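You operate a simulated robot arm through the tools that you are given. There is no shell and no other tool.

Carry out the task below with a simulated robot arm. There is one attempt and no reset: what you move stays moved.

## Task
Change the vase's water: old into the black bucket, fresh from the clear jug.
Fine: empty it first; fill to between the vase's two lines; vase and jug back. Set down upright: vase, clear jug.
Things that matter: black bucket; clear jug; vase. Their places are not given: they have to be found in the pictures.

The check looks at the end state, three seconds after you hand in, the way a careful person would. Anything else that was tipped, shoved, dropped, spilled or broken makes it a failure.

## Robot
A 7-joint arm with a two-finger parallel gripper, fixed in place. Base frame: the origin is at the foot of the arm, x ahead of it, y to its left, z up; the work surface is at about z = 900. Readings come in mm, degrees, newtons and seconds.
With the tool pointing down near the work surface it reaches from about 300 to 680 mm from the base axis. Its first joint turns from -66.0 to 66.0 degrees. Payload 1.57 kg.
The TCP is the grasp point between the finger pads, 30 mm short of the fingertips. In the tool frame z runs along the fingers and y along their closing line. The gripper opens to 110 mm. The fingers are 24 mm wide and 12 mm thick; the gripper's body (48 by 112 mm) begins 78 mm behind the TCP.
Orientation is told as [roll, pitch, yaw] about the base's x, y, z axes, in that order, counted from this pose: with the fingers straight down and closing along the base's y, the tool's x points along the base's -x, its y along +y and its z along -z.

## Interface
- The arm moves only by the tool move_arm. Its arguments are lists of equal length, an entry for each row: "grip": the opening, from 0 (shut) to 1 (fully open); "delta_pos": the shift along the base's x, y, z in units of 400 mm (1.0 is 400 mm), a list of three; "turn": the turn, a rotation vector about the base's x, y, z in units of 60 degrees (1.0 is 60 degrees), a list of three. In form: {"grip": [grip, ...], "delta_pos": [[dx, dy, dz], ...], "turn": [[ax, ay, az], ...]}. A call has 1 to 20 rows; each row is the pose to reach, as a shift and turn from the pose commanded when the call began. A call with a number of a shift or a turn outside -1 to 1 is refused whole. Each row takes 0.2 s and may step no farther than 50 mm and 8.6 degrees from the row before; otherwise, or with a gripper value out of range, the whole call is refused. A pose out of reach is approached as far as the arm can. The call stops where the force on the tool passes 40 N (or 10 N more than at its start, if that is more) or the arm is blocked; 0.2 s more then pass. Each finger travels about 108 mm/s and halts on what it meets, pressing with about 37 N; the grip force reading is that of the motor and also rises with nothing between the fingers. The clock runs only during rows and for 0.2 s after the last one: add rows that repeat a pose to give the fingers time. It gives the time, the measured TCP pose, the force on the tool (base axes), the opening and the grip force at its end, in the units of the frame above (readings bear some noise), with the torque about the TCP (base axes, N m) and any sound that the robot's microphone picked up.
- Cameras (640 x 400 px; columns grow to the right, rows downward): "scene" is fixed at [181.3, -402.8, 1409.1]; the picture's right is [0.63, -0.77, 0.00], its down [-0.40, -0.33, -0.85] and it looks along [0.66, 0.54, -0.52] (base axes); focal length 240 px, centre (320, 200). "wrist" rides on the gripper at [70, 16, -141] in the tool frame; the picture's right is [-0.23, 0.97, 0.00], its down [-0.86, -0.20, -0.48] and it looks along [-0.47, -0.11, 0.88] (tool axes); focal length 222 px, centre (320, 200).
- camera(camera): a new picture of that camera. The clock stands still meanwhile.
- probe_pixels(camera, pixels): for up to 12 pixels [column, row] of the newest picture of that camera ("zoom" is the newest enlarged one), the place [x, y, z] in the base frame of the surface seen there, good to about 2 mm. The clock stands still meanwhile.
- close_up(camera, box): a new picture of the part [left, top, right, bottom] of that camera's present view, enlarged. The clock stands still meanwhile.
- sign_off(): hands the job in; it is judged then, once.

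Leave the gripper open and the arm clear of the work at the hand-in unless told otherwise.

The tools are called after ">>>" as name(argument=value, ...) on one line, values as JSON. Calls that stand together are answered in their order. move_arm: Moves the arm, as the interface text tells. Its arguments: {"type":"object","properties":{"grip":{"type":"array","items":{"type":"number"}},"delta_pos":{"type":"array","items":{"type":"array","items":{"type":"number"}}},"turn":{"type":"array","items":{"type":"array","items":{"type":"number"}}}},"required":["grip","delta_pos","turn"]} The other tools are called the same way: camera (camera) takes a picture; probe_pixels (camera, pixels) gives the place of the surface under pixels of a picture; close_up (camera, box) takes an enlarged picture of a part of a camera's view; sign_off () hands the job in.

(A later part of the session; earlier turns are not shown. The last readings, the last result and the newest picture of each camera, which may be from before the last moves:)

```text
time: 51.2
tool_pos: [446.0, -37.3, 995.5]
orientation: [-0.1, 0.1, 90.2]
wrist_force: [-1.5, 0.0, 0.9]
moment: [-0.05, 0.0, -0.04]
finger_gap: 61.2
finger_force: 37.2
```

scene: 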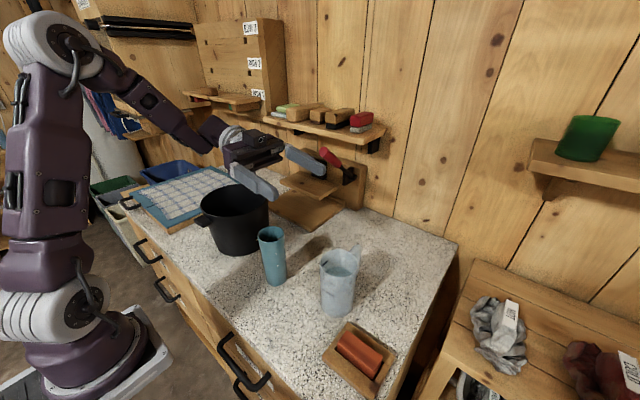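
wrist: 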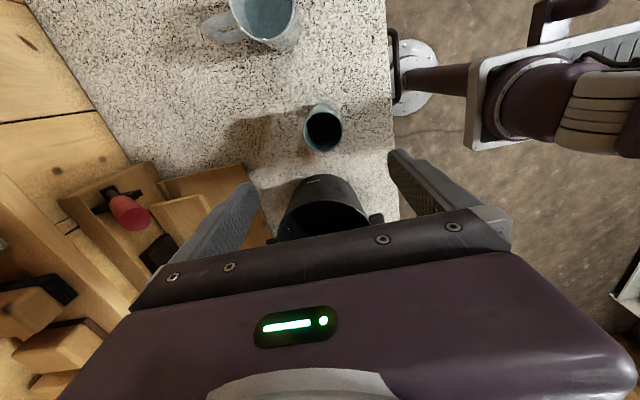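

Gripped at 61 mm with 37 N. I'll lift gently by 40 mm and read the weight.

>>> move_arm(grip=[0.4, 0.4, 0.4, 0.4, 0.4, 0.4], delta_pos=[[0, 0, 0.01], [0, 0, 0.03], [0, 0, 0.06], [0, 0, 0.1], [0, 0, 0.1], [0, 0, 0.1]], turn=[[0, 0, 0], [0, 0, 0], [0, 0, 0], [0, 0, 0], [0, 0, 0], [0, 0, 0]])

>>> close_up(camera="scene", box=[200, 140, 360, 300])

```text
time: 52.6
tool_pos: [446.1, -38.3, 1034.4]
orientation: [-0.1, 0.1, 90.1]
wrist_force: [-0.2, 0.8, -2.3]
moment: [-0.01, 0.0, -0.02]
finger_gap: 61.1
finger_force: 37.5
```

```text
2.50 times, centred on (280, 220) of scene
```

zoom: 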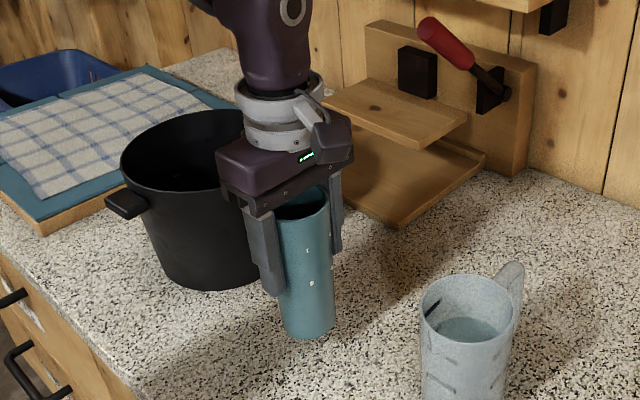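

It is held firmly, weighing about 2.5–3 N. I'll raise it to z≈1215, then carry it smoothly to the edge of the bucket at x≈487, y≈60.

>>> move_arm(grip=[0.4, 0.4, 0.4, 0.4, 0.4, 0.4, 0.4, 0.4, 0.4, 0.4, 0.4, 0.4, 0.4, 0.4, 0.4, 0.4], delta_pos=[[0, 0, 0.03], [0, 0, 0.08], [0, 0, 0.14], [0, 0, 0.2], [0, 0, 0.26], [0, 0, 0.32], [0, 0, 0.38], [0, 0.02, 0.43], [0.01, 0.05, 0.45], [0.03, 0.09, 0.45], [0.05, 0.13, 0.45], [0.07, 0.17, 0.45], [0.09, 0.21, 0.45], [0.1, 0.24, 0.45], [0.1, 0.245, 0.45], [0.1, 0.245, 0.45]], turn=[[0, 0, 0], [0, 0, 0], [0, 0, 0], [0, 0, 0], [0, 0, 0], [0, 0, 0], [0, 0, 0], [0, 0, 0], [0, 0, 0], [0, 0, 0], [0, 0, 0], [0, 0, 0], [0, 0, 0], [0, 0, 0], [0, 0, 0], [0, 0, 0]])

>>> camera(camera="scene")

```text
time: 56.0
tool_pos: [486.9, 60.4, 1215.5]
orientation: [-0.1, -0.1, 90.1]
wrist_force: [0.0, -0.9, -2.7]
moment: [0.0, 0.0, 0.0]
finger_gap: 61.3
finger_force: 37.1
```

```text
taken
```

scene: 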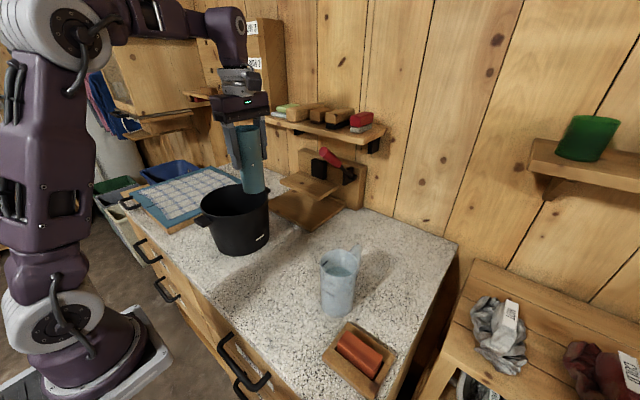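

The vase hangs at the bucket's near side. I'll tilt it slowly towards +y to 60°, so its lip stays over the bucket at y≈105–131.

>>> move_arm(grip=[0.4, 0.4, 0.4, 0.4, 0.4, 0.4, 0.4, 0.4, 0.4, 0.4, 0.4, 0.4, 0.4, 0.4], delta_pos=[[0, 0, 0], [0, 0, 0], [0, 0, 0], [0, 0, 0], [0, 0, 0], [0, 0, 0], [0, 0, 0], [0, 0, 0], [0, 0, 0], [0, 0, 0], [0, 0, 0], [0, 0, 0], [0, 0, 0], [0, 0, 0]], turn=[[-0.08, 0, 0], [-0.16, 0, 0], [-0.24, 0, 0], [-0.32, 0, 0], [-0.4, 0, 0], [-0.48, 0, 0], [-0.56, 0, 0], [-0.64, 0, 0], [-0.72, 0, 0], [-0.8, 0, 0], [-0.88, 0, 0], [-0.94, 0, 0], [-1, 0, 0], [-1, 0, 0]])

>>> close_up(camera="scene", box=[160, 80, 340, 260])

```text
time: 59.0
tool_pos: [486.6, 59.4, 1215.9]
orientation: [0.1, 60.1, 90.2]
wrist_force: [-1.2, 0.9, -2.5]
moment: [0.09, 0.06, 0.03]
finger_gap: 61.2
finger_force: 37.3
```

```text
2.22 times, centred on (250, 170) of scene
```

zoom: 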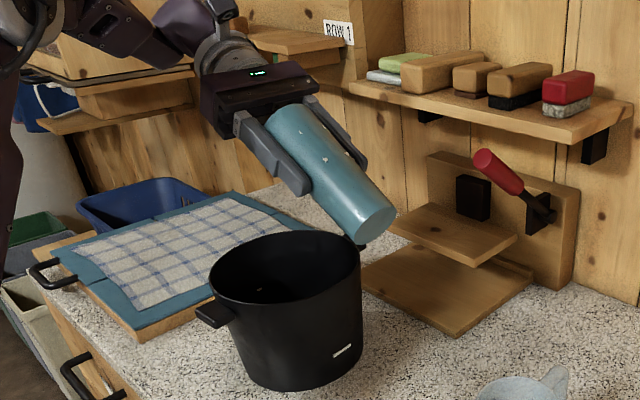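

No water has come out yet. I'll continue slowly to about 90°, then to 120° while shifting 25 mm further over the bucket.

>>> move_arm(grip=[0.4, 0.4, 0.4, 0.4, 0.4, 0.4, 0.4, 0.4, 0.4], delta_pos=[[0, 0, 0], [0, 0, 0], [0, 0, 0], [0, 0.01, 0], [0, 0.02, 0], [0, 0.02, 0], [0, 0.02, 0], [0, 0.02, 0], [0, 0.02, 0]], turn=[[-0.06, 0, 0], [-0.12, 0, 0], [-0.18, 0, 0], [-0.25, 0, 0], [-0.31, 0, 0], [-0.37, 0, 0], [-0.43, 0, 0], [-0.5, 0, 0], [-0.5, 0, 0]])

>>> close_up(camera="scene", box=[160, 80, 340, 260])

>>> move_arm(grip=[0.4, 0.4, 0.4, 0.4, 0.4, 0.4, 0.4, 0.4, 0.4, 0.4, 0.4, 0.4], delta_pos=[[0, 0.01, 0], [0, 0.02, 0], [0, 0.03, 0], [0, 0.04, 0], [0, 0.05, 0], [0, 0.06, 0], [0, 0.06, 0], [0, 0.06, 0], [0, 0.06, 0], [0, 0.06, 0], [0, 0.06, 0], [0, 0.06, 0]], turn=[[-0.06, 0, 0], [-0.12, 0, 0], [-0.18, 0, 0], [-0.25, 0, 0], [-0.31, 0, 0], [-0.37, 0, 0], [-0.43, 0, 0], [-0.5, 0, 0], [-0.5, 0, 0], [-0.5, 0, 0], [-0.5, 0, 0], [-0.5, 0, 0]])

>>> close_up(camera="scene", box=[160, 80, 340, 260])

```text
time: 61.0
tool_pos: [484.8, 68.0, 1214.7]
orientation: [121.5, 90.0, -148.3]
wrist_force: [-0.4, 0.3, -2.7]
moment: [0.04, 0.03, -0.03]
finger_gap: 60.9
finger_force: 37.3
```

```text
2.22 times, centred on (250, 170) of scene
```

zoom: 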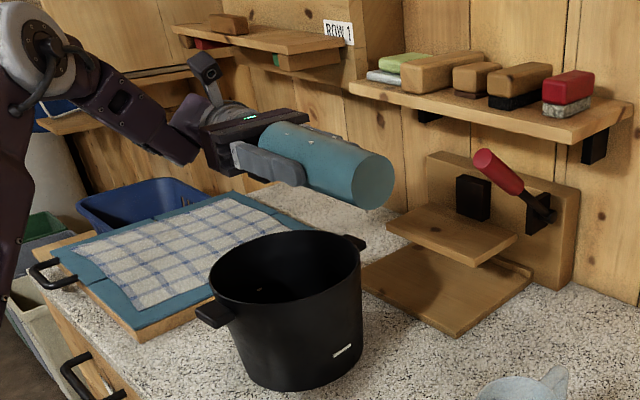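

```text
time: 63.6
tool_pos: [486.6, 91.5, 1215.3]
orientation: [179.7, 60.0, -90.2]
wrist_force: [0.3, -0.2, -1.6]
moment: [0.05, -0.02, 0.03]
finger_gap: 61.1
finger_force: 37.2
```

```text
2.22 times, centred on (250, 170) of scene
```

zoom: 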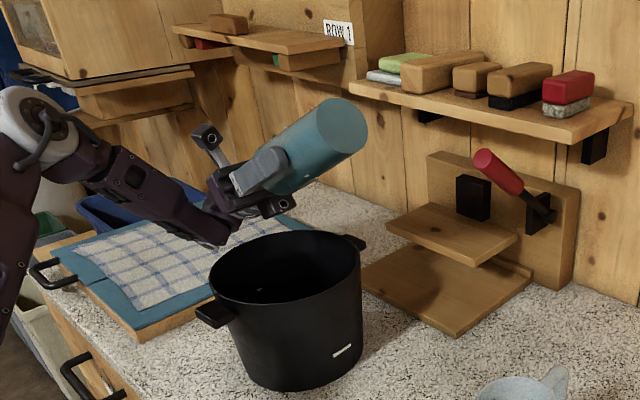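

The weight reading fell from about 2.7 N to 1.6 N, so some old water has run out. I'll hold at 120° for two seconds to let it drain and read the weight again.

>>> move_arm(grip=[0.4, 0.4, 0.4, 0.4, 0.4, 0.4, 0.4, 0.4, 0.4, 0.4], delta_pos=[[0, 0, 0], [0, 0, 0], [0, 0, 0], [0, 0, 0], [0, 0, 0], [0, 0, 0], [0, 0, 0], [0, 0, 0], [0, 0, 0], [0, 0, 0]], turn=[[-0.05, 0, 0], [-0.1, 0, 0], [-0.15, 0, 0], [-0.15, 0, 0], [-0.15, 0, 0], [-0.15, 0, 0], [-0.15, 0, 0], [-0.15, 0, 0], [-0.15, 0, 0], [-0.15, 0, 0]])

>>> close_up(camera="scene", box=[190, 160, 290, 260])

>>> camera(camera="wrist")

```text
time: 65.8
tool_pos: [486.7, 91.7, 1215.7]
orientation: [179.8, 51.0, -90.2]
wrist_force: [0.3, 0.5, -1.9]
moment: [0.05, 0.02, 0.0]
finger_gap: 60.8
finger_force: 36.9
```

```text
4.00 times, centred on (240, 210) of scene
```

zoom: 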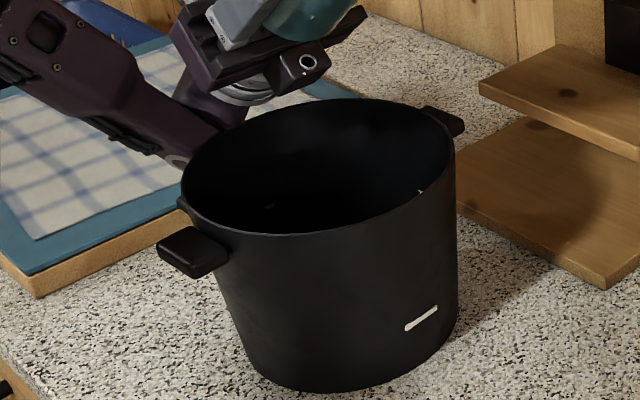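

```text
taken
```

wrist: 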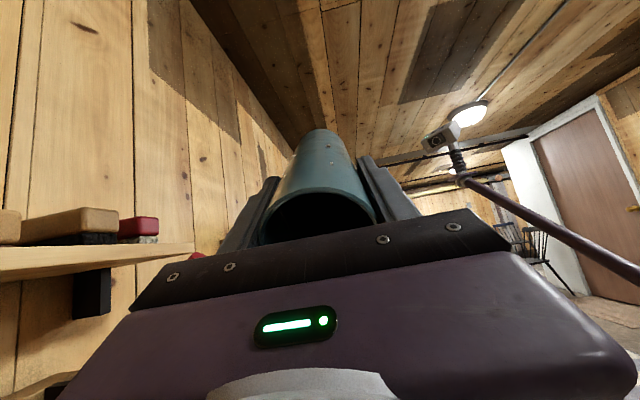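

The bucket's inside is dark and nothing is spilled outside it. The vase reading is steady at about 1.7 N, so it is empty. I'll turn it back upright over the bucket.

>>> move_arm(grip=[0.4, 0.4, 0.4, 0.4, 0.4, 0.4, 0.4, 0.4, 0.4], delta_pos=[[0, 0, 0], [0, 0, 0], [0, 0, 0], [0, 0, 0], [0, 0, 0], [0, 0, 0], [0, 0, 0], [0, 0, 0], [0, 0, 0]], turn=[[0.1, 0, 0], [0.21, 0, 0], [0.33, 0, 0], [0.45, 0, 0], [0.57, 0, 0], [0.69, 0, 0], [0.8, 0, 0], [0.9, 0, 0], [1, 0, 0]])

>>> move_arm(grip=[0.4, 0.4, 0.4, 0.4, 0.4, 0.4, 0.4, 0.4, 0.4], delta_pos=[[0, 0, 0], [0, 0, 0], [0, 0, 0], [0, 0, 0], [0, 0, 0], [0, 0, 0], [0, 0, 0], [0, 0, 0], [0, 0, 0]], turn=[[0.1, 0, 0], [0.21, 0, 0], [0.33, 0, 0], [0.45, 0, 0], [0.57, 0, 0], [0.69, 0, 0], [0.8, 0, 0], [0.9, 0, 0], [1, 0, 0]])

>>> move_arm(grip=[0.4, 0.4, 0.4, 0.4], delta_pos=[[0, 0, 0], [0, 0, 0], [0, 0, 0], [0, 0, 0]], turn=[[0.08, 0, 0], [0.15, 0, 0], [0.15, 0, 0], [0.15, 0, 0]])

```text
time: 67.8
tool_pos: [486.8, 91.8, 1214.5]
orientation: [0.1, 68.9, 90.4]
wrist_force: [0.4, -0.6, -2.9]
moment: [0.03, -0.01, -0.04]
finger_gap: 60.8
finger_force: 36.7
```

```text
time: 69.8
tool_pos: [485.6, 91.9, 1215.0]
orientation: [0.0, 8.9, 90.3]
wrist_force: [0.3, -0.9, -2.3]
moment: [-0.02, -0.01, 0.05]
finger_gap: 61.0
finger_force: 36.8
```

```text
time: 70.8
tool_pos: [486.4, 92.2, 1215.1]
orientation: [-0.1, 0.0, 90.1]
wrist_force: [-0.4, -0.6, -3.0]
moment: [0.01, 0.01, 0.01]
finger_gap: 61.0
finger_force: 37.7
```

The upright readings, around 2.3–3.0 N, are close to those before, so weight doesn't settle the question. I'll look into the vase mouth with the wrist camera.

>>> camera(camera="wrist")

>>> close_up(camera="wrist", box=[250, 110, 390, 240])

>>> close_up(camera="scene", box=[190, 120, 310, 260])

```text
taken
```

wrist: 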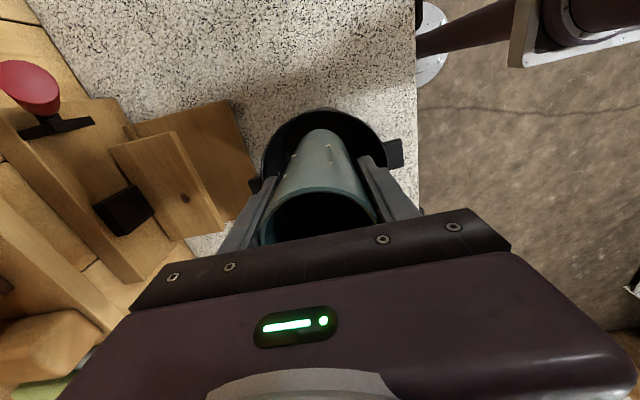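

```text
3.08 times, centred on (320, 175) of wrist
```

zoom: 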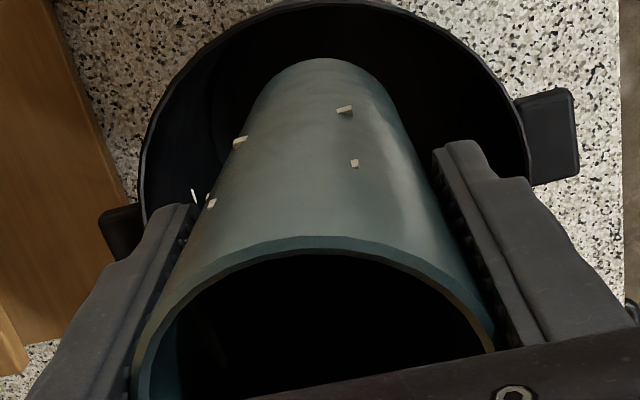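

```text
2.86 times, centred on (250, 190) of scene
```

zoom: 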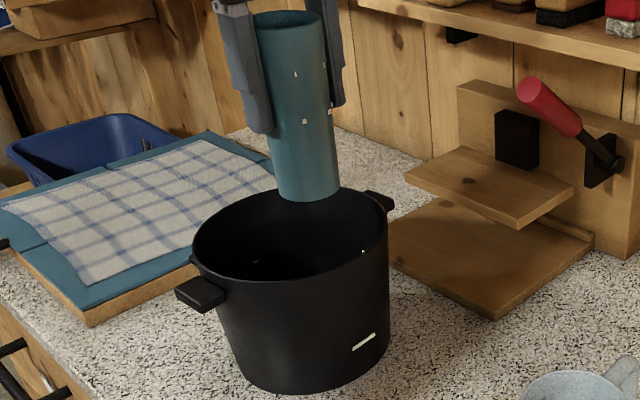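

Turned to 129°, the vase must have emptied, and nothing has spilled around it. I'll carry it back to its original place at (447,-37) and lower it slowly to the height where I picked it up.

>>> move_arm(grip=[0.4, 0.4, 0.4, 0.4, 0.4, 0.4, 0.4, 0.4, 0.4, 0.4, 0.4, 0.4, 0.4, 0.4, 0.4, 0.4, 0.4], delta_pos=[[-0.01, -0.06, 0], [-0.03, -0.13, 0], [-0.05, -0.2, 0], [-0.07, -0.26, 0], [-0.09, -0.31, -0.02], [-0.1, -0.325, -0.06], [-0.1, -0.325, -0.12], [-0.1, -0.325, -0.2], [-0.1, -0.325, -0.28], [-0.1, -0.325, -0.36], [-0.1, -0.325, -0.43], [-0.1, -0.325, -0.48], [-0.1, -0.325, -0.51], [-0.1, -0.325, -0.53], [-0.1, -0.325, -0.542], [-0.1, -0.325, -0.548], [-0.1, -0.325, -0.549]], turn=[[0, 0, 0], [0, 0, 0], [0, 0, 0], [0, 0, 0], [0, 0, 0], [0, 0, 0], [0, 0, 0], [0, 0, 0], [0, 0, 0], [0, 0, 0], [0, 0, 0], [0, 0, 0], [0, 0, 0], [0, 0, 0], [0, 0, 0], [0, 0, 0], [0, 0, 0]])

>>> close_up(camera="scene", box=[200, 140, 360, 300])

```text
time: 74.4
tool_pos: [446.3, -38.5, 997.0]
orientation: [-0.1, 0.0, 90.1]
wrist_force: [-0.2, 0.3, -1.5]
moment: [-0.03, -0.01, 0.01]
finger_gap: 61.0
finger_force: 36.8
```

```text
2.50 times, centred on (280, 220) of scene
```

zoom: 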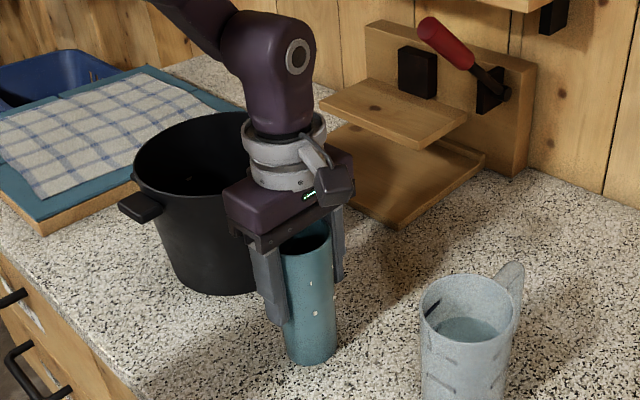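

The vase is at its spot. Comparing pictures, though, the bucket's handle has moved from about (201,221) to (207,223). The wrist must have brushed the bucket during the last few degrees of tilt, so I'll deal with that next. First I'll set the vase down the last millimetre, open and rise.

>>> move_arm(grip=[0.4, 0.4, 0.4, 0.6, 0.8, 1, 1, 1], delta_pos=[[0, 0, -0.002], [0, 0, -0.004], [0, 0, -0.004], [0, 0, -0.004], [0, 0, -0.004], [0, 0, -0.004], [0, 0, -0.004], [0, 0, -0.004]], turn=[[0, 0, 0], [0, 0, 0], [0, 0, 0], [0, 0, 0], [0, 0, 0], [0, 0, 0], [0, 0, 0], [0, 0, 0]])

>>> move_arm(grip=[1, 1, 1, 1, 1, 1, 1], delta_pos=[[0, 0, 0.05], [0, 0, 0.15], [0, 0, 0.25], [0, 0, 0.35], [0, 0, 0.45], [0, 0, 0.55], [0, 0, 0.62]], turn=[[0, 0, 0], [0, 0, 0], [0, 0, 0], [0, 0, 0], [0, 0, 0], [0, 0, 0], [0, 0, 0]])

>>> camera(camera="scene")

>>> probe_pixels(camera="scene", pixels=[[268, 190], [237, 184], [234, 217], [240, 220], [250, 218], [215, 190], [206, 223], [210, 226], [225, 187], [258, 187], [208, 199], [266, 205]])

>>> close_up(camera="scene", box=[180, 160, 340, 260])

```text
time: 76.2
tool_pos: [446.2, -37.9, 994.3]
orientation: [-0.1, 0.0, 90.1]
wrist_force: [0.1, -0.6, 1.0]
moment: [-0.02, -0.03, 0.0]
finger_gap: 110.1
finger_force: 0.0
```

```text
time: 77.8
tool_pos: [445.8, -37.5, 1243.8]
orientation: [0.0, -0.1, 90.0]
wrist_force: [-0.6, 0.5, -0.5]
moment: [-0.02, -0.02, -0.02]
finger_gap: 110.1
finger_force: 0.1
```

```text
taken
```

scene: 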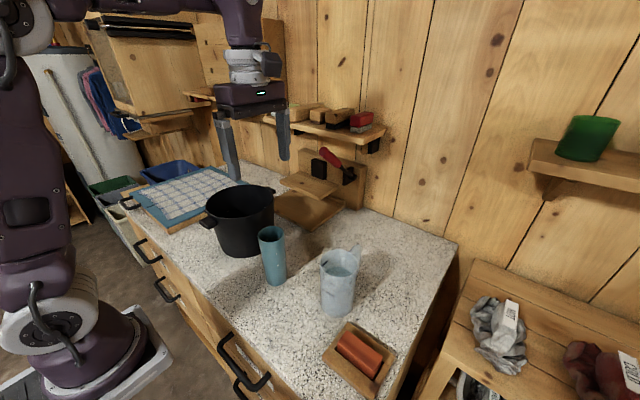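

```text
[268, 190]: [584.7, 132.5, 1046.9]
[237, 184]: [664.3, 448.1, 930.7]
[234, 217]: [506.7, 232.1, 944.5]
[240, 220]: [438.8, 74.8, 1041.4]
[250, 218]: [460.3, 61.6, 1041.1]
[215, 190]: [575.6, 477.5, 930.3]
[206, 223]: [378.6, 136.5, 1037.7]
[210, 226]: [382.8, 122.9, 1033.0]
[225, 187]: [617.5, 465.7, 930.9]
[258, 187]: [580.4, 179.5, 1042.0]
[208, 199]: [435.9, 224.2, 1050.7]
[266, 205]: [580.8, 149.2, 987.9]
```

```text
4.00 times, centred on (260, 210) of scene
```

zoom: 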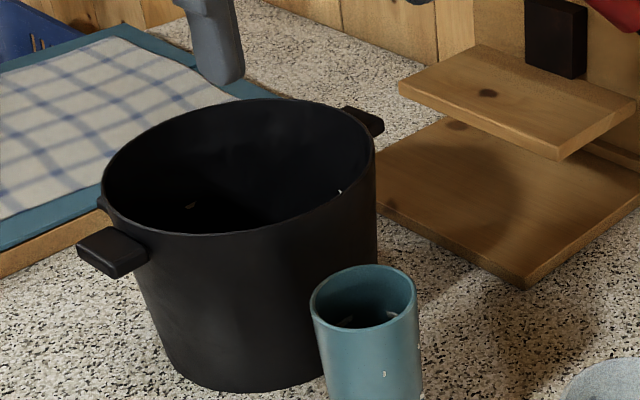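

The bucket centre is now near (487,150), so it slid about 18 mm towards -y. I'll put it back by gripping its -y rim wall, one finger inside and one outside, and sliding it. First I'll take the same close-up box as at the start to measure the shift exactly, and turn the tool back to yaw 0.

>>> close_up(camera="scene", box=[180, 160, 420, 320])

>>> move_arm(grip=[1, 1, 1, 1, 1, 1, 1, 1], delta_pos=[[0, 0.02, 0], [0, 0.04, 0], [0, 0.06, 0], [0, 0.08, 0], [0, 0.1, 0], [0, 0.12, 0], [0, 0.14, 0], [0, 0.15, 0]], turn=[[0, 0, -0.125], [0, 0, -0.25], [0, 0, -0.375], [0, 0, -0.5], [0, 0, -0.625], [0, 0, -0.75], [0, 0, -0.875], [0, 0, -1]])

>>> move_arm(grip=[1, 1, 1, 1, 1, 1], delta_pos=[[0, 0.0, 0], [0, 0.0, 0], [0, 0.0, 0], [0, 0.0, 0], [0, 0, 0], [0, 0, 0]], turn=[[0, 0, -0.125], [0, 0, -0.25], [0, 0, -0.375], [0, 0, -0.5], [0, 0, -0.5], [0, 0, -0.5]])

>>> camera(camera="wrist")

```text
2.50 times, centred on (300, 240) of scene
```

zoom: 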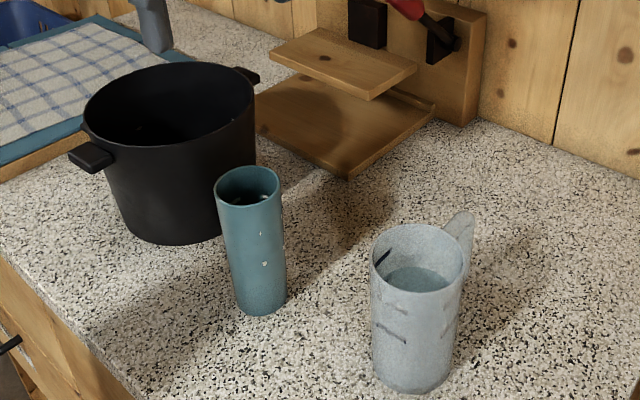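

```text
time: 79.6
tool_pos: [446.8, 20.3, 1241.7]
orientation: [0.0, 0.1, 30.0]
wrist_force: [0.2, 0.0, 0.4]
moment: [0.0, 0.01, -0.02]
finger_gap: 110.0
finger_force: 0.0
```

```text
time: 81.0
tool_pos: [445.7, 20.9, 1242.2]
orientation: [-0.1, 0.1, 0.0]
wrist_force: [0.1, 0.2, -0.4]
moment: [0.02, -0.02, 0.05]
finger_gap: 109.8
finger_force: 0.1
```

```text
taken
```

wrist: 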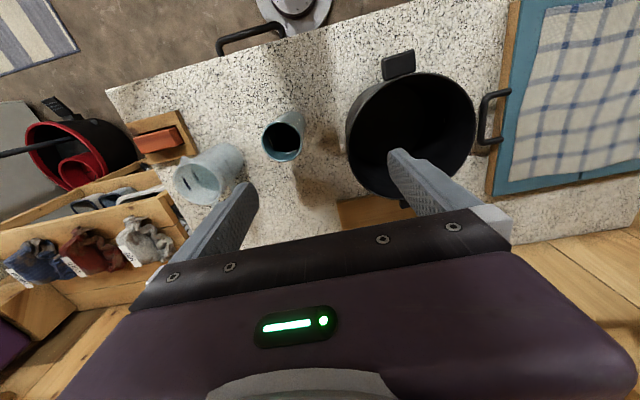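

The vase hasn't moved between the pictures, but the bucket has shifted about 18 mm in -y and 3 mm in +x. In the wrist view its -y rim is near (350,145), so I'll probe there.

>>> close_up(camera="wrist", box=[330, 60, 490, 210])

>>> probe_pixels(camera="zoom", pixels=[[95, 250], [100, 265], [110, 280], [85, 200], [90, 150], [130, 310], [435, 130], [440, 170], [120, 270], [440, 260]])

```text
2.67 times, centred on (410, 135) of wrist
```

zoom: 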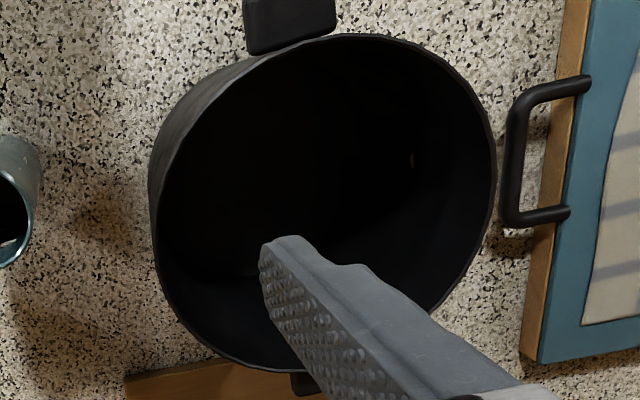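

```text
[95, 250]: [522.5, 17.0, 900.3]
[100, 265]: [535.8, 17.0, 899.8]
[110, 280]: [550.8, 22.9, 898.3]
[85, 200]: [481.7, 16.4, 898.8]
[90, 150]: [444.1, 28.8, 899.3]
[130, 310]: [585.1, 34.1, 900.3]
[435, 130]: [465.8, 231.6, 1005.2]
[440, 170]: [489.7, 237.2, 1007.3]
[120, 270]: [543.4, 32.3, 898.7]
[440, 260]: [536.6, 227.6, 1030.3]
```

I'll probe the rim line itself.

>>> probe_pixels(camera="zoom", pixels=[[158, 230], [160, 262], [164, 280], [175, 310], [163, 180], [152, 190], [494, 180], [490, 130], [490, 215], [170, 240], [250, 375], [350, 36]])

```text
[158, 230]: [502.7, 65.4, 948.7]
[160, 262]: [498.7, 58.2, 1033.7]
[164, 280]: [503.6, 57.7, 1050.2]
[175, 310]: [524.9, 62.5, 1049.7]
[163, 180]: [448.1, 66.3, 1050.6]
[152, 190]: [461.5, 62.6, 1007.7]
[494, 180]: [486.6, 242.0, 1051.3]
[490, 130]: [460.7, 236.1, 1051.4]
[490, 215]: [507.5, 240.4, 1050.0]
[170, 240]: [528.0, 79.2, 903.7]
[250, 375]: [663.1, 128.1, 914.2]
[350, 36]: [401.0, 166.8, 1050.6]
```

The rim's -y side is at y≈57–60 with the centre at (490,149.5). I'll half-close the fingers to 44 mm, move above (490,58.5) and go down astride the wall to z≈1025.

>>> move_arm(grip=[0.8, 0.6, 0.4, 0.4, 0.4, 0.4, 0.4, 0.4, 0.4, 0.4], delta_pos=[[0.05, 0.04, 0], [0.1, 0.08, 0], [0.11, 0.094, 0], [0.11, 0.094, -0.1], [0.11, 0.094, -0.2], [0.11, 0.094, -0.3], [0.11, 0.094, -0.4], [0.11, 0.094, -0.48], [0.11, 0.094, -0.54], [0.11, 0.094, -0.54]], turn=[[0, 0, 0], [0, 0, 0], [0, 0, 0], [0, 0, 0], [0, 0, 0], [0, 0, 0], [0, 0, 0], [0, 0, 0], [0, 0, 0], [0, 0, 0]])

>>> close_up(camera="scene", box=[180, 140, 340, 260])

>>> camera(camera="wrist")

```text
time: 83.2
tool_pos: [491.1, 58.4, 1025.6]
orientation: [-0.1, 0.0, 0.1]
wrist_force: [-1.0, 0.4, -0.8]
moment: [0.0, 0.01, 0.01]
finger_gap: 44.0
finger_force: 0.0
```

```text
3.33 times, centred on (260, 200) of scene
```

zoom: 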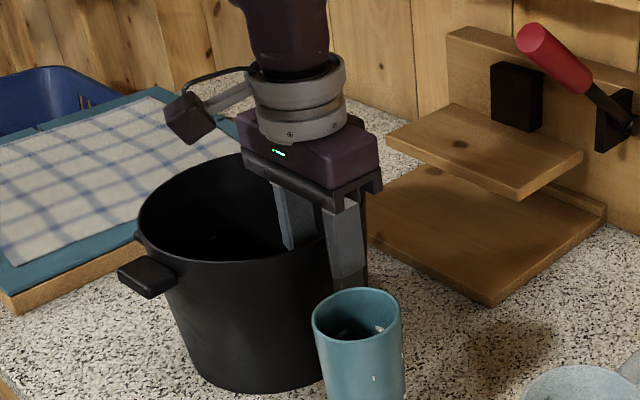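

```text
taken
```

wrist: 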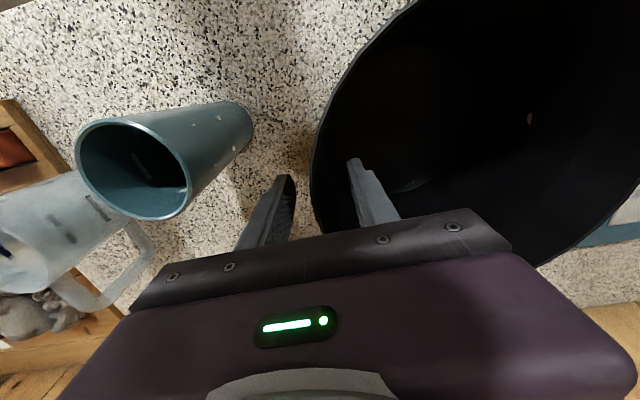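

One finger is inside the wall and one outside. I'll close gently on it.

>>> move_arm(grip=[0.3, 0.2, 0.12, 0.06, 0.0, 0.0, 0.0], delta_pos=[[0, 0, 0], [0, 0, 0], [0, 0, 0], [0, 0, 0], [0, 0, 0], [0, 0, 0], [0, 0, 0]], turn=[[0, 0, 0], [0, 0, 0], [0, 0, 0], [0, 0, 0], [0, 0, 0], [0, 0, 0], [0, 0, 0]])

```text
time: 84.8
tool_pos: [492.7, 58.7, 1026.0]
orientation: [-0.1, -0.1, 0.1]
wrist_force: [3.5, 2.8, 7.6]
moment: [1.69, -0.31, -0.61]
finger_gap: 12.4
finger_force: 30.2
```

It is gripped, with modest reaction forces. I'll slide the bucket slowly +18 mm in y and -3 mm in x.

>>> move_arm(grip=[0, 0, 0, 0, 0, 0, 0, 0], delta_pos=[[-0.001, 0.006, 0], [-0.002, 0.013, 0], [-0.003, 0.02, 0], [-0.005, 0.027, 0], [-0.006, 0.034, 0], [-0.007, 0.04, 0], [-0.007, 0.045, 0], [-0.007, 0.045, 0]], turn=[[0, 0, 0], [0, 0, 0], [0, 0, 0], [0, 0, 0], [0, 0, 0], [0, 0, 0], [0, 0, 0], [0, 0, 0]])

>>> close_up(camera="scene", box=[180, 160, 420, 320])

```text
time: 86.6
tool_pos: [487.2, 76.8, 1025.5]
orientation: [-0.2, -0.1, 0.0]
wrist_force: [2.4, -5.4, 12.8]
moment: [1.56, 0.17, -0.21]
finger_gap: 10.7
finger_force: 28.1
```

```text
2.50 times, centred on (300, 240) of scene
```

zoom: 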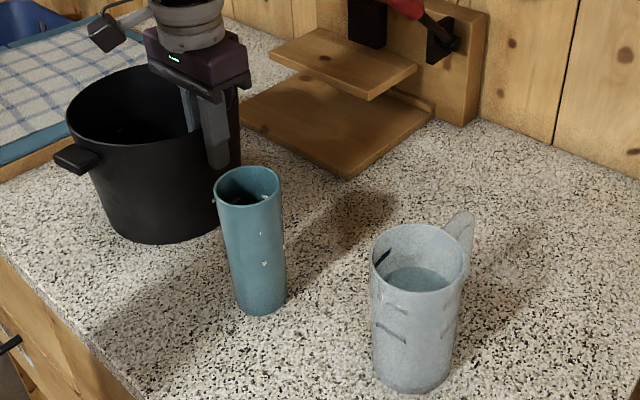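

The bucket is about back in place, though the grip may be tilting it slightly. I'll open to 44 mm and look.

>>> move_arm(grip=[0.05, 0.1, 0.15, 0.2, 0.3, 0.4, 0.4, 0.4], delta_pos=[[0, 0, 0], [0, 0, 0], [0, 0, 0], [0, 0, 0], [0, 0, 0], [0, 0, 0], [0, 0, 0], [0, 0, 0]], turn=[[0, 0, 0], [0, 0, 0], [0, 0, 0], [0, 0, 0], [0, 0, 0], [0, 0, 0], [0, 0, 0], [0, 0, 0]])

>>> close_up(camera="scene", box=[180, 160, 420, 320])

```text
time: 88.4
tool_pos: [487.6, 76.8, 1026.3]
orientation: [-0.1, 0.0, 0.0]
wrist_force: [-0.3, 0.1, -0.1]
moment: [-0.02, -0.01, -0.03]
finger_gap: 43.9
finger_force: 0.1
```

```text
2.50 times, centred on (300, 240) of scene
```

zoom: 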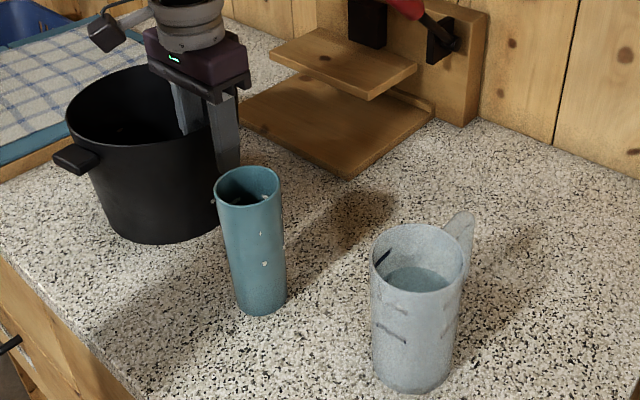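

Released with no residual force. I'll rise straight up, then compare the bucket's position with the first picture.

>>> move_arm(grip=[0.4, 0.4, 0.4, 0.4, 0.4, 0.6, 0.8, 1, 1], delta_pos=[[0, 0, 0.05], [0, 0, 0.15], [0, 0, 0.25], [0, 0, 0.35], [0, 0, 0.45], [0, -0.05, 0.55], [0, -0.1, 0.57], [0, -0.2, 0.57], [0, -0.3, 0.57]], turn=[[0, 0, 0], [0, 0, 0], [0, 0, 0], [0, 0, 0], [0, 0, 0], [0, 0, 0], [0, 0, 0], [0, 0, 0], [0, 0, 0]])

>>> close_up(camera="scene", box=[180, 160, 420, 320])

>>> camera(camera="wrist")

```text
time: 90.4
tool_pos: [488.6, -43.5, 1253.1]
orientation: [-0.1, 0.0, 0.1]
wrist_force: [-0.2, -0.3, -0.1]
moment: [0.01, 0.04, -0.01]
finger_gap: 109.9
finger_force: 0.0
```

```text
2.50 times, centred on (300, 240) of scene
```

zoom: 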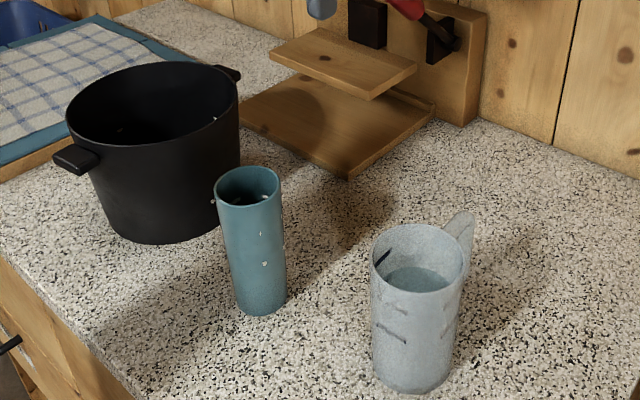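

```text
taken
```

wrist: 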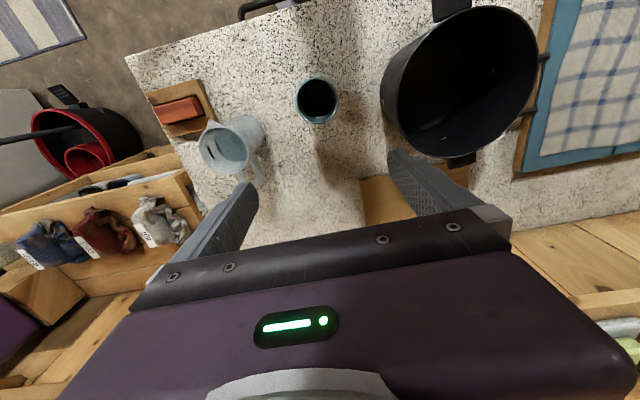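

It is close. I'll probe the rim from this view for exact numbers.

>>> close_up(camera="wrist", box=[370, 0, 550, 170])

>>> camera(camera="scene")

>>> probe_pixels(camera="scene", pixels=[[234, 217], [245, 216], [225, 217], [210, 216], [198, 210], [202, 224], [240, 255], [220, 250], [255, 211], [262, 205]])

```text
2.35 times, centred on (460, 85) of wrist
```

zoom: 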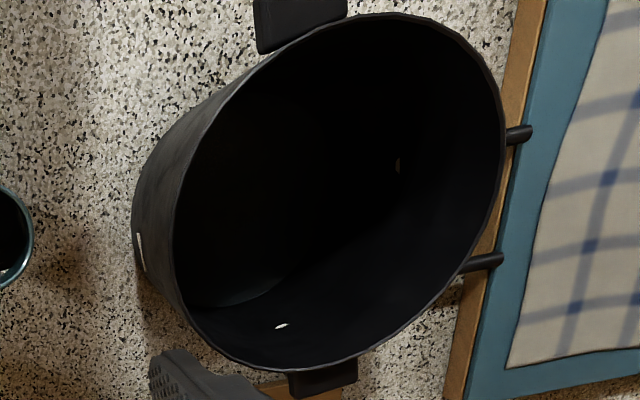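

```text
taken
```

scene: 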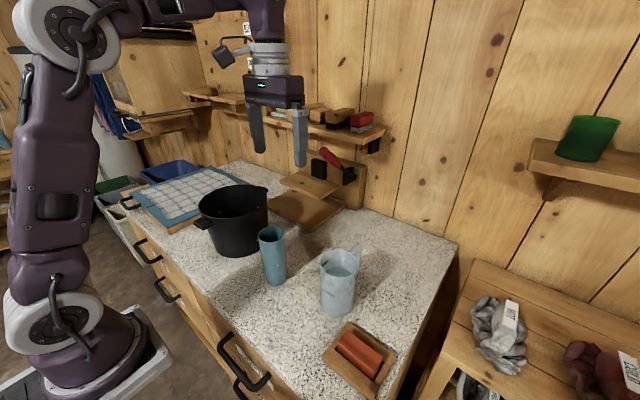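

```text
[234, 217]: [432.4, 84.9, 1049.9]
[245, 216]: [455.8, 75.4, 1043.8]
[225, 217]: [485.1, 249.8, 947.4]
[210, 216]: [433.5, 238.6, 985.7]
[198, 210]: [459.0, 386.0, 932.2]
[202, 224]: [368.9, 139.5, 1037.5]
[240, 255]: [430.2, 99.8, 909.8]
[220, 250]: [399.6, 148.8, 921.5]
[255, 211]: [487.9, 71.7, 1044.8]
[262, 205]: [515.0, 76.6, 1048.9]
```

The bucket's centre is now about (484,164), within roughly 6 mm of its first place and upright. I'll leave it there. Now for the jug: I'll move above it with open fingers and probe its rim.

>>> move_arm(grip=[1, 1, 1, 1, 1, 1], delta_pos=[[-0.02, -0.1, 0], [-0.04, -0.2, 0], [-0.06, -0.3, 0], [-0.08, -0.38, 0], [-0.1, -0.4, 0], [-0.1, -0.4, 0]], turn=[[0, 0, 0], [0, 0, 0], [0, 0, 0], [0, 0, 0], [0, 0, 0], [0, 0, 0]])

>>> camera(camera="wrist")

>>> close_up(camera="wrist", box=[290, 100, 370, 200])

```text
time: 91.8
tool_pos: [449.0, -201.9, 1251.8]
orientation: [-0.1, 0.1, 0.1]
wrist_force: [-0.3, -0.7, -1.1]
moment: [0.0, 0.01, -0.02]
finger_gap: 110.2
finger_force: 0.1
```

```text
taken
```

wrist: 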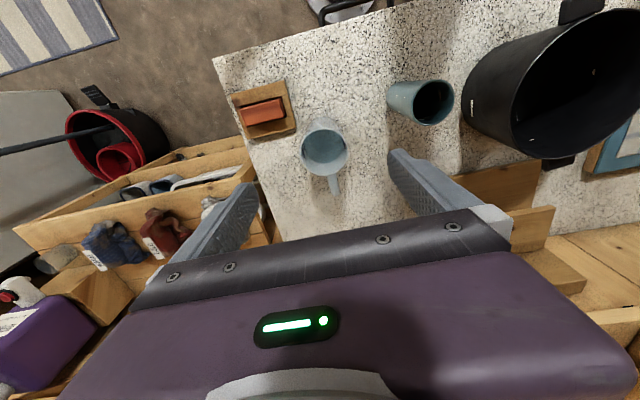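

```text
4.00 times, centred on (330, 150) of wrist
```

zoom: 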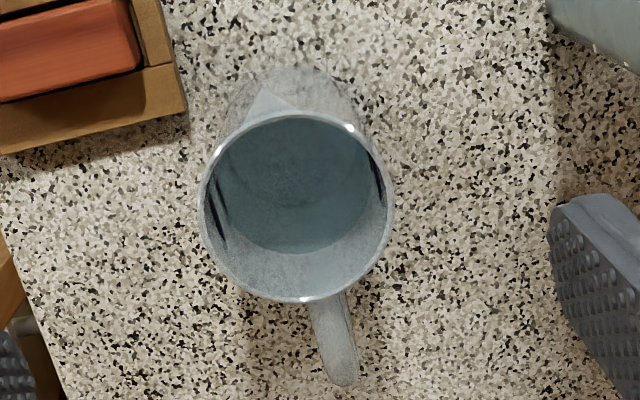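

The spout wedge shows at (265,105), opposite the handle. I'll probe rim points, the water edge and the wall.

>>> probe_pixels(camera="zoom", pixels=[[295, 113], [303, 299], [202, 210], [392, 200], [225, 150], [375, 150], [230, 270], [372, 265], [300, 250], [300, 258], [300, 280], [345, 380]])

>>> close_up(camera="wrist", box=[300, 105, 350, 135])

```text
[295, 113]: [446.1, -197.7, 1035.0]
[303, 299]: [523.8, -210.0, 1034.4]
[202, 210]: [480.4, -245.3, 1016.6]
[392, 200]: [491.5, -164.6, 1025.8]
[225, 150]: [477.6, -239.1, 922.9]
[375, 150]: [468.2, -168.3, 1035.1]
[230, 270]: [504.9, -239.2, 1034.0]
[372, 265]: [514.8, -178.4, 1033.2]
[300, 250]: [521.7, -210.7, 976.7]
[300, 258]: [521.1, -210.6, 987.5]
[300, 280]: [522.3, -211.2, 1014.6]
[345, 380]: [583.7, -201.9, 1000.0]
```

```text
12.80 times, centred on (325, 120) of wrist
```

zoom: 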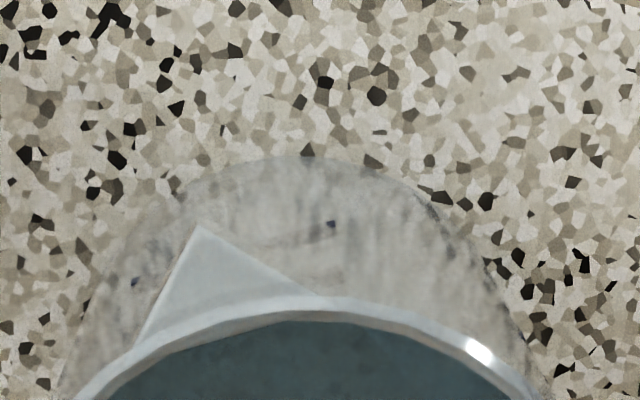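

The jug centre is (485,-204.5), diameter about 81, and the water surface is at z≈981. By geometry I should tilt it to roughly 70–75° to pour about 200 ml. I'll lower the open fingers around it to z≈978, at ±y and clear of the handle.

>>> move_arm(grip=[1, 1, 1, 1, 1, 1, 1, 1, 1], delta_pos=[[0.05, -0.005, -0.06], [0.09, -0.0065, -0.14], [0.09, -0.0065, -0.24], [0.09, -0.0065, -0.34], [0.09, -0.0065, -0.44], [0.09, -0.0065, -0.53], [0.09, -0.0065, -0.61], [0.09, -0.0065, -0.685], [0.09, -0.0065, -0.685]], turn=[[0, 0, 0], [0, 0, 0], [0, 0, 0], [0, 0, 0], [0, 0, 0], [0, 0, 0], [0, 0, 0], [0, 0, 0], [0, 0, 0]])

>>> close_up(camera="scene", box=[260, 200, 420, 340])

>>> camera(camera="wrist")

```text
time: 93.8
tool_pos: [483.5, -205.5, 978.8]
orientation: [-0.1, 0.1, 0.1]
wrist_force: [-0.4, 0.7, 0.3]
moment: [0.0, -0.01, -0.02]
finger_gap: 110.2
finger_force: 0.1
```

```text
2.86 times, centred on (340, 270) of scene
```

zoom: 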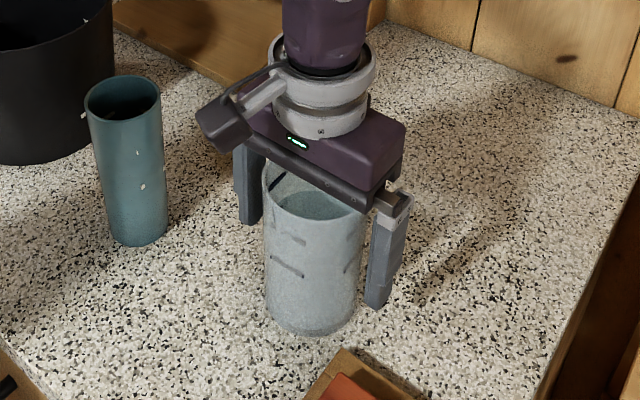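

```text
taken
```

wrist: 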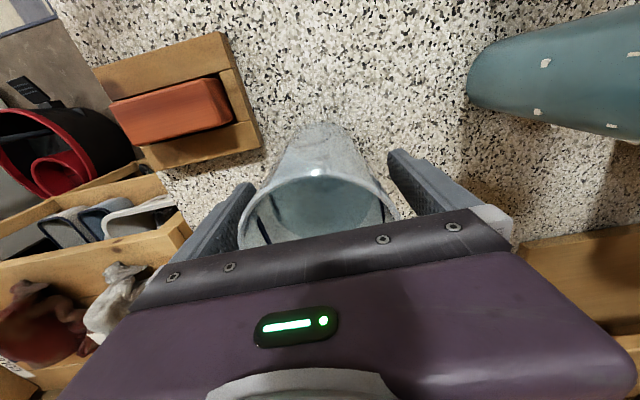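

The jug sits centred between the fingers. I'll close on it.

>>> move_arm(grip=[0.9, 0.8, 0.7, 0.6, 0.6, 0.6, 0.6], delta_pos=[[0, 0, 0], [0, 0, 0], [0, 0, 0], [0, 0, 0], [0, 0, 0], [0, 0, 0], [0, 0, 0]], turn=[[0, 0, 0], [0, 0, 0], [0, 0, 0], [0, 0, 0], [0, 0, 0], [0, 0, 0], [0, 0, 0]])

>>> move_arm(grip=[0.6, 0.6, 0.6, 0.6, 0.6, 0.6], delta_pos=[[0, 0, 0.01], [0, 0, 0.03], [0, 0, 0.06], [0, 0, 0.1], [0, 0, 0.1], [0, 0, 0.1]], turn=[[0, 0, 0], [0, 0, 0], [0, 0, 0], [0, 0, 0], [0, 0, 0], [0, 0, 0]])

>>> close_up(camera="scene", box=[260, 180, 420, 340])

```text
time: 95.4
tool_pos: [483.6, -204.7, 979.9]
orientation: [-0.1, 0.0, 0.0]
wrist_force: [-0.3, 0.2, 0.3]
moment: [0.06, 0.0, 0.03]
finger_gap: 80.8
finger_force: 37.2
```

```text
time: 96.8
tool_pos: [483.2, -204.3, 1020.0]
orientation: [-0.2, -0.1, 0.1]
wrist_force: [0.5, -1.0, -4.2]
moment: [0.0, 0.13, 0.03]
finger_gap: 80.7
finger_force: 37.7
```

```text
2.50 times, centred on (340, 260) of scene
```

zoom: 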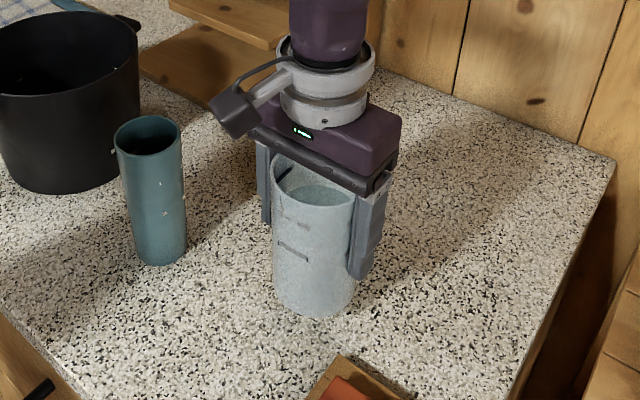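

Held firmly at about 4.2 N. I'll lift smoothly to z≈1240.

>>> move_arm(grip=[0.6, 0.6, 0.6, 0.6, 0.6, 0.6, 0.6, 0.6, 0.6, 0.6, 0.6, 0.6], delta_pos=[[0, 0, 0.02], [0, 0, 0.06], [0, 0, 0.12], [0, 0, 0.18], [0, 0, 0.24], [0, 0, 0.3], [0, 0, 0.36], [0, 0, 0.42], [0, 0, 0.48], [0, 0, 0.53], [0, 0, 0.55], [0, 0, 0.55]], turn=[[0, 0, 0], [0, 0, 0], [0, 0, 0], [0, 0, 0], [0, 0, 0], [0, 0, 0], [0, 0, 0], [0, 0, 0], [0, 0, 0], [0, 0, 0], [0, 0, 0], [0, 0, 0]])

>>> move_arm(grip=[0.6, 0.6, 0.6, 0.6, 0.6, 0.6, 0.6, 0.6, 0.6, 0.6, 0.6, 0.6, 0.6], delta_pos=[[0, 0, 0], [0, 0, 0], [0, 0, 0], [0, 0, 0], [0, 0, 0], [0, 0, 0], [0, 0, 0], [0, 0, 0], [0, 0, 0], [0, 0, 0], [0, 0, 0], [0, 0, 0], [0, 0, 0]], turn=[[0, 0, -0.05], [0, 0, -0.13], [0, 0, -0.22], [0, 0, -0.31], [0, 0, -0.4], [0, 0, -0.49], [0, 0, -0.58], [0, 0, -0.67], [0, 0, -0.76], [0, 0, -0.85], [0, 0, -0.93], [0, 0, -1], [0, 0, -1]])

>>> move_arm(grip=[0.6, 0.6, 0.6, 0.6, 0.6, 0.6, 0.6, 0.6], delta_pos=[[0, 0, 0], [0, 0, 0], [0, 0, 0], [0, 0, 0], [0, 0, 0], [0, 0, 0], [0, 0, 0], [0, 0, 0]], turn=[[0, 0, -0.05], [0, 0, -0.13], [0, 0, -0.22], [0, 0, -0.31], [0, 0, -0.4], [0, 0, -0.47], [0, 0, -0.5], [0, 0, -0.5]])

>>> camera(camera="scene")

```text
time: 99.4
tool_pos: [483.6, -206.0, 1242.0]
orientation: [-0.1, 0.0, 0.1]
wrist_force: [-0.9, -0.2, -4.2]
moment: [-0.01, 0.1, 0.05]
finger_gap: 80.9
finger_force: 37.1
```

```text
time: 102.2
tool_pos: [483.3, -205.1, 1238.7]
orientation: [0.0, 0.0, -60.1]
wrist_force: [-0.2, -0.4, -4.0]
moment: [0.09, 0.05, 0.0]
finger_gap: 80.8
finger_force: 37.0
```

```text
time: 104.0
tool_pos: [483.0, -205.2, 1240.9]
orientation: [-0.1, 0.0, -90.0]
wrist_force: [-0.1, 0.6, -3.9]
moment: [0.14, 0.0, 0.02]
finger_gap: 80.9
finger_force: 36.7
```

```text
taken
```

scene: 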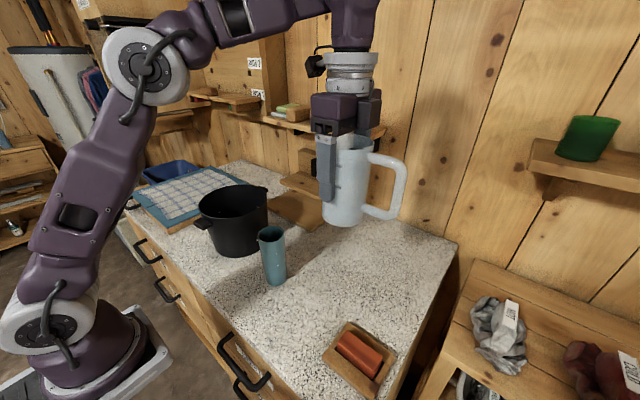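

The jug now faces its spout towards +y with the handle at -y. I'll move it to x≈448, y≈-115 at this height.

>>> move_arm(grip=[0.6, 0.6, 0.6, 0.6, 0.6, 0.6, 0.6, 0.6], delta_pos=[[-0.01, 0.02, 0], [-0.02, 0.06, 0], [-0.04, 0.11, 0], [-0.06, 0.16, 0], [-0.08, 0.2, 0], [-0.0875, 0.22, 0], [-0.0875, 0.225, 0], [-0.0875, 0.225, 0]], turn=[[0, 0, 0], [0, 0, 0], [0, 0, 0], [0, 0, 0], [0, 0, 0], [0, 0, 0], [0, 0, 0], [0, 0, 0]])

>>> move_arm(grip=[0.6, 0.6, 0.6, 0.6, 0.6, 0.6, 0.6, 0.6, 0.6, 0.6, 0.6, 0.6], delta_pos=[[0, 0, 0], [0, 0, 0], [0, 0, 0], [0, 0, 0], [0, 0, 0], [0, 0, 0], [0, 0, 0], [0, 0, 0], [0, 0, 0], [0, 0, 0], [0, 0, 0], [0, 0, 0]], turn=[[-0.05, 0, 0], [-0.12, 0, 0], [-0.19, 0, 0], [-0.26, 0, 0], [-0.33, 0, 0], [-0.4, 0, 0], [-0.47, 0, 0], [-0.54, 0, 0], [-0.61, 0, 0], [-0.65, 0, 0], [-0.667, 0, 0], [-0.667, 0, 0]])

>>> close_up(camera="scene", box=[200, 100, 400, 300])

>>> camera(camera="wrist")

```text
time: 105.8
tool_pos: [448.8, -115.0, 1241.6]
orientation: [-0.1, 0.1, -90.0]
wrist_force: [-0.5, -0.4, -4.3]
moment: [0.11, 0.01, -0.03]
finger_gap: 80.8
finger_force: 36.9
```

```text
time: 108.4
tool_pos: [447.9, -116.1, 1239.8]
orientation: [-0.2, -40.0, -89.9]
wrist_force: [-0.6, -0.5, -5.2]
moment: [0.11, -0.02, 0.0]
finger_gap: 80.7
finger_force: 36.7
```

```text
2.00 times, centred on (300, 200) of scene
```

zoom: 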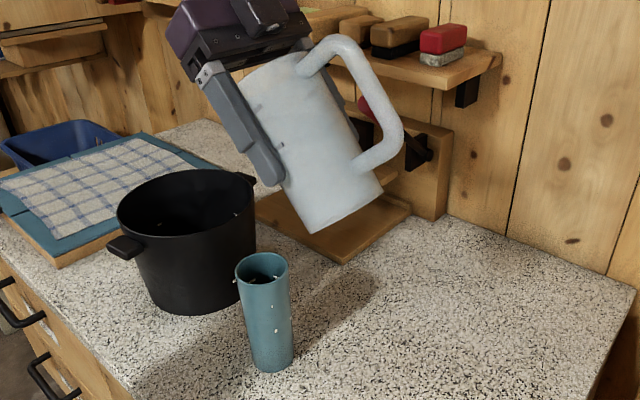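

```text
taken
```

wrist: 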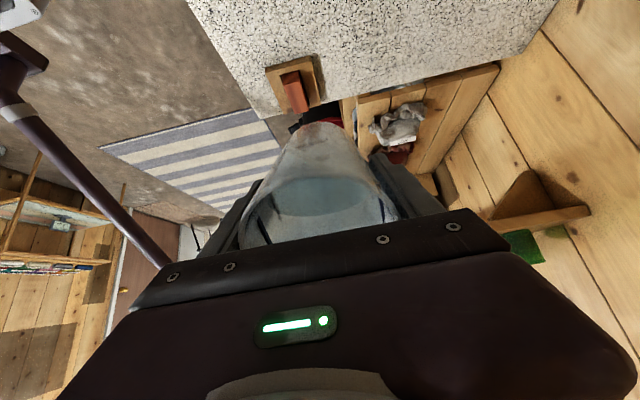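

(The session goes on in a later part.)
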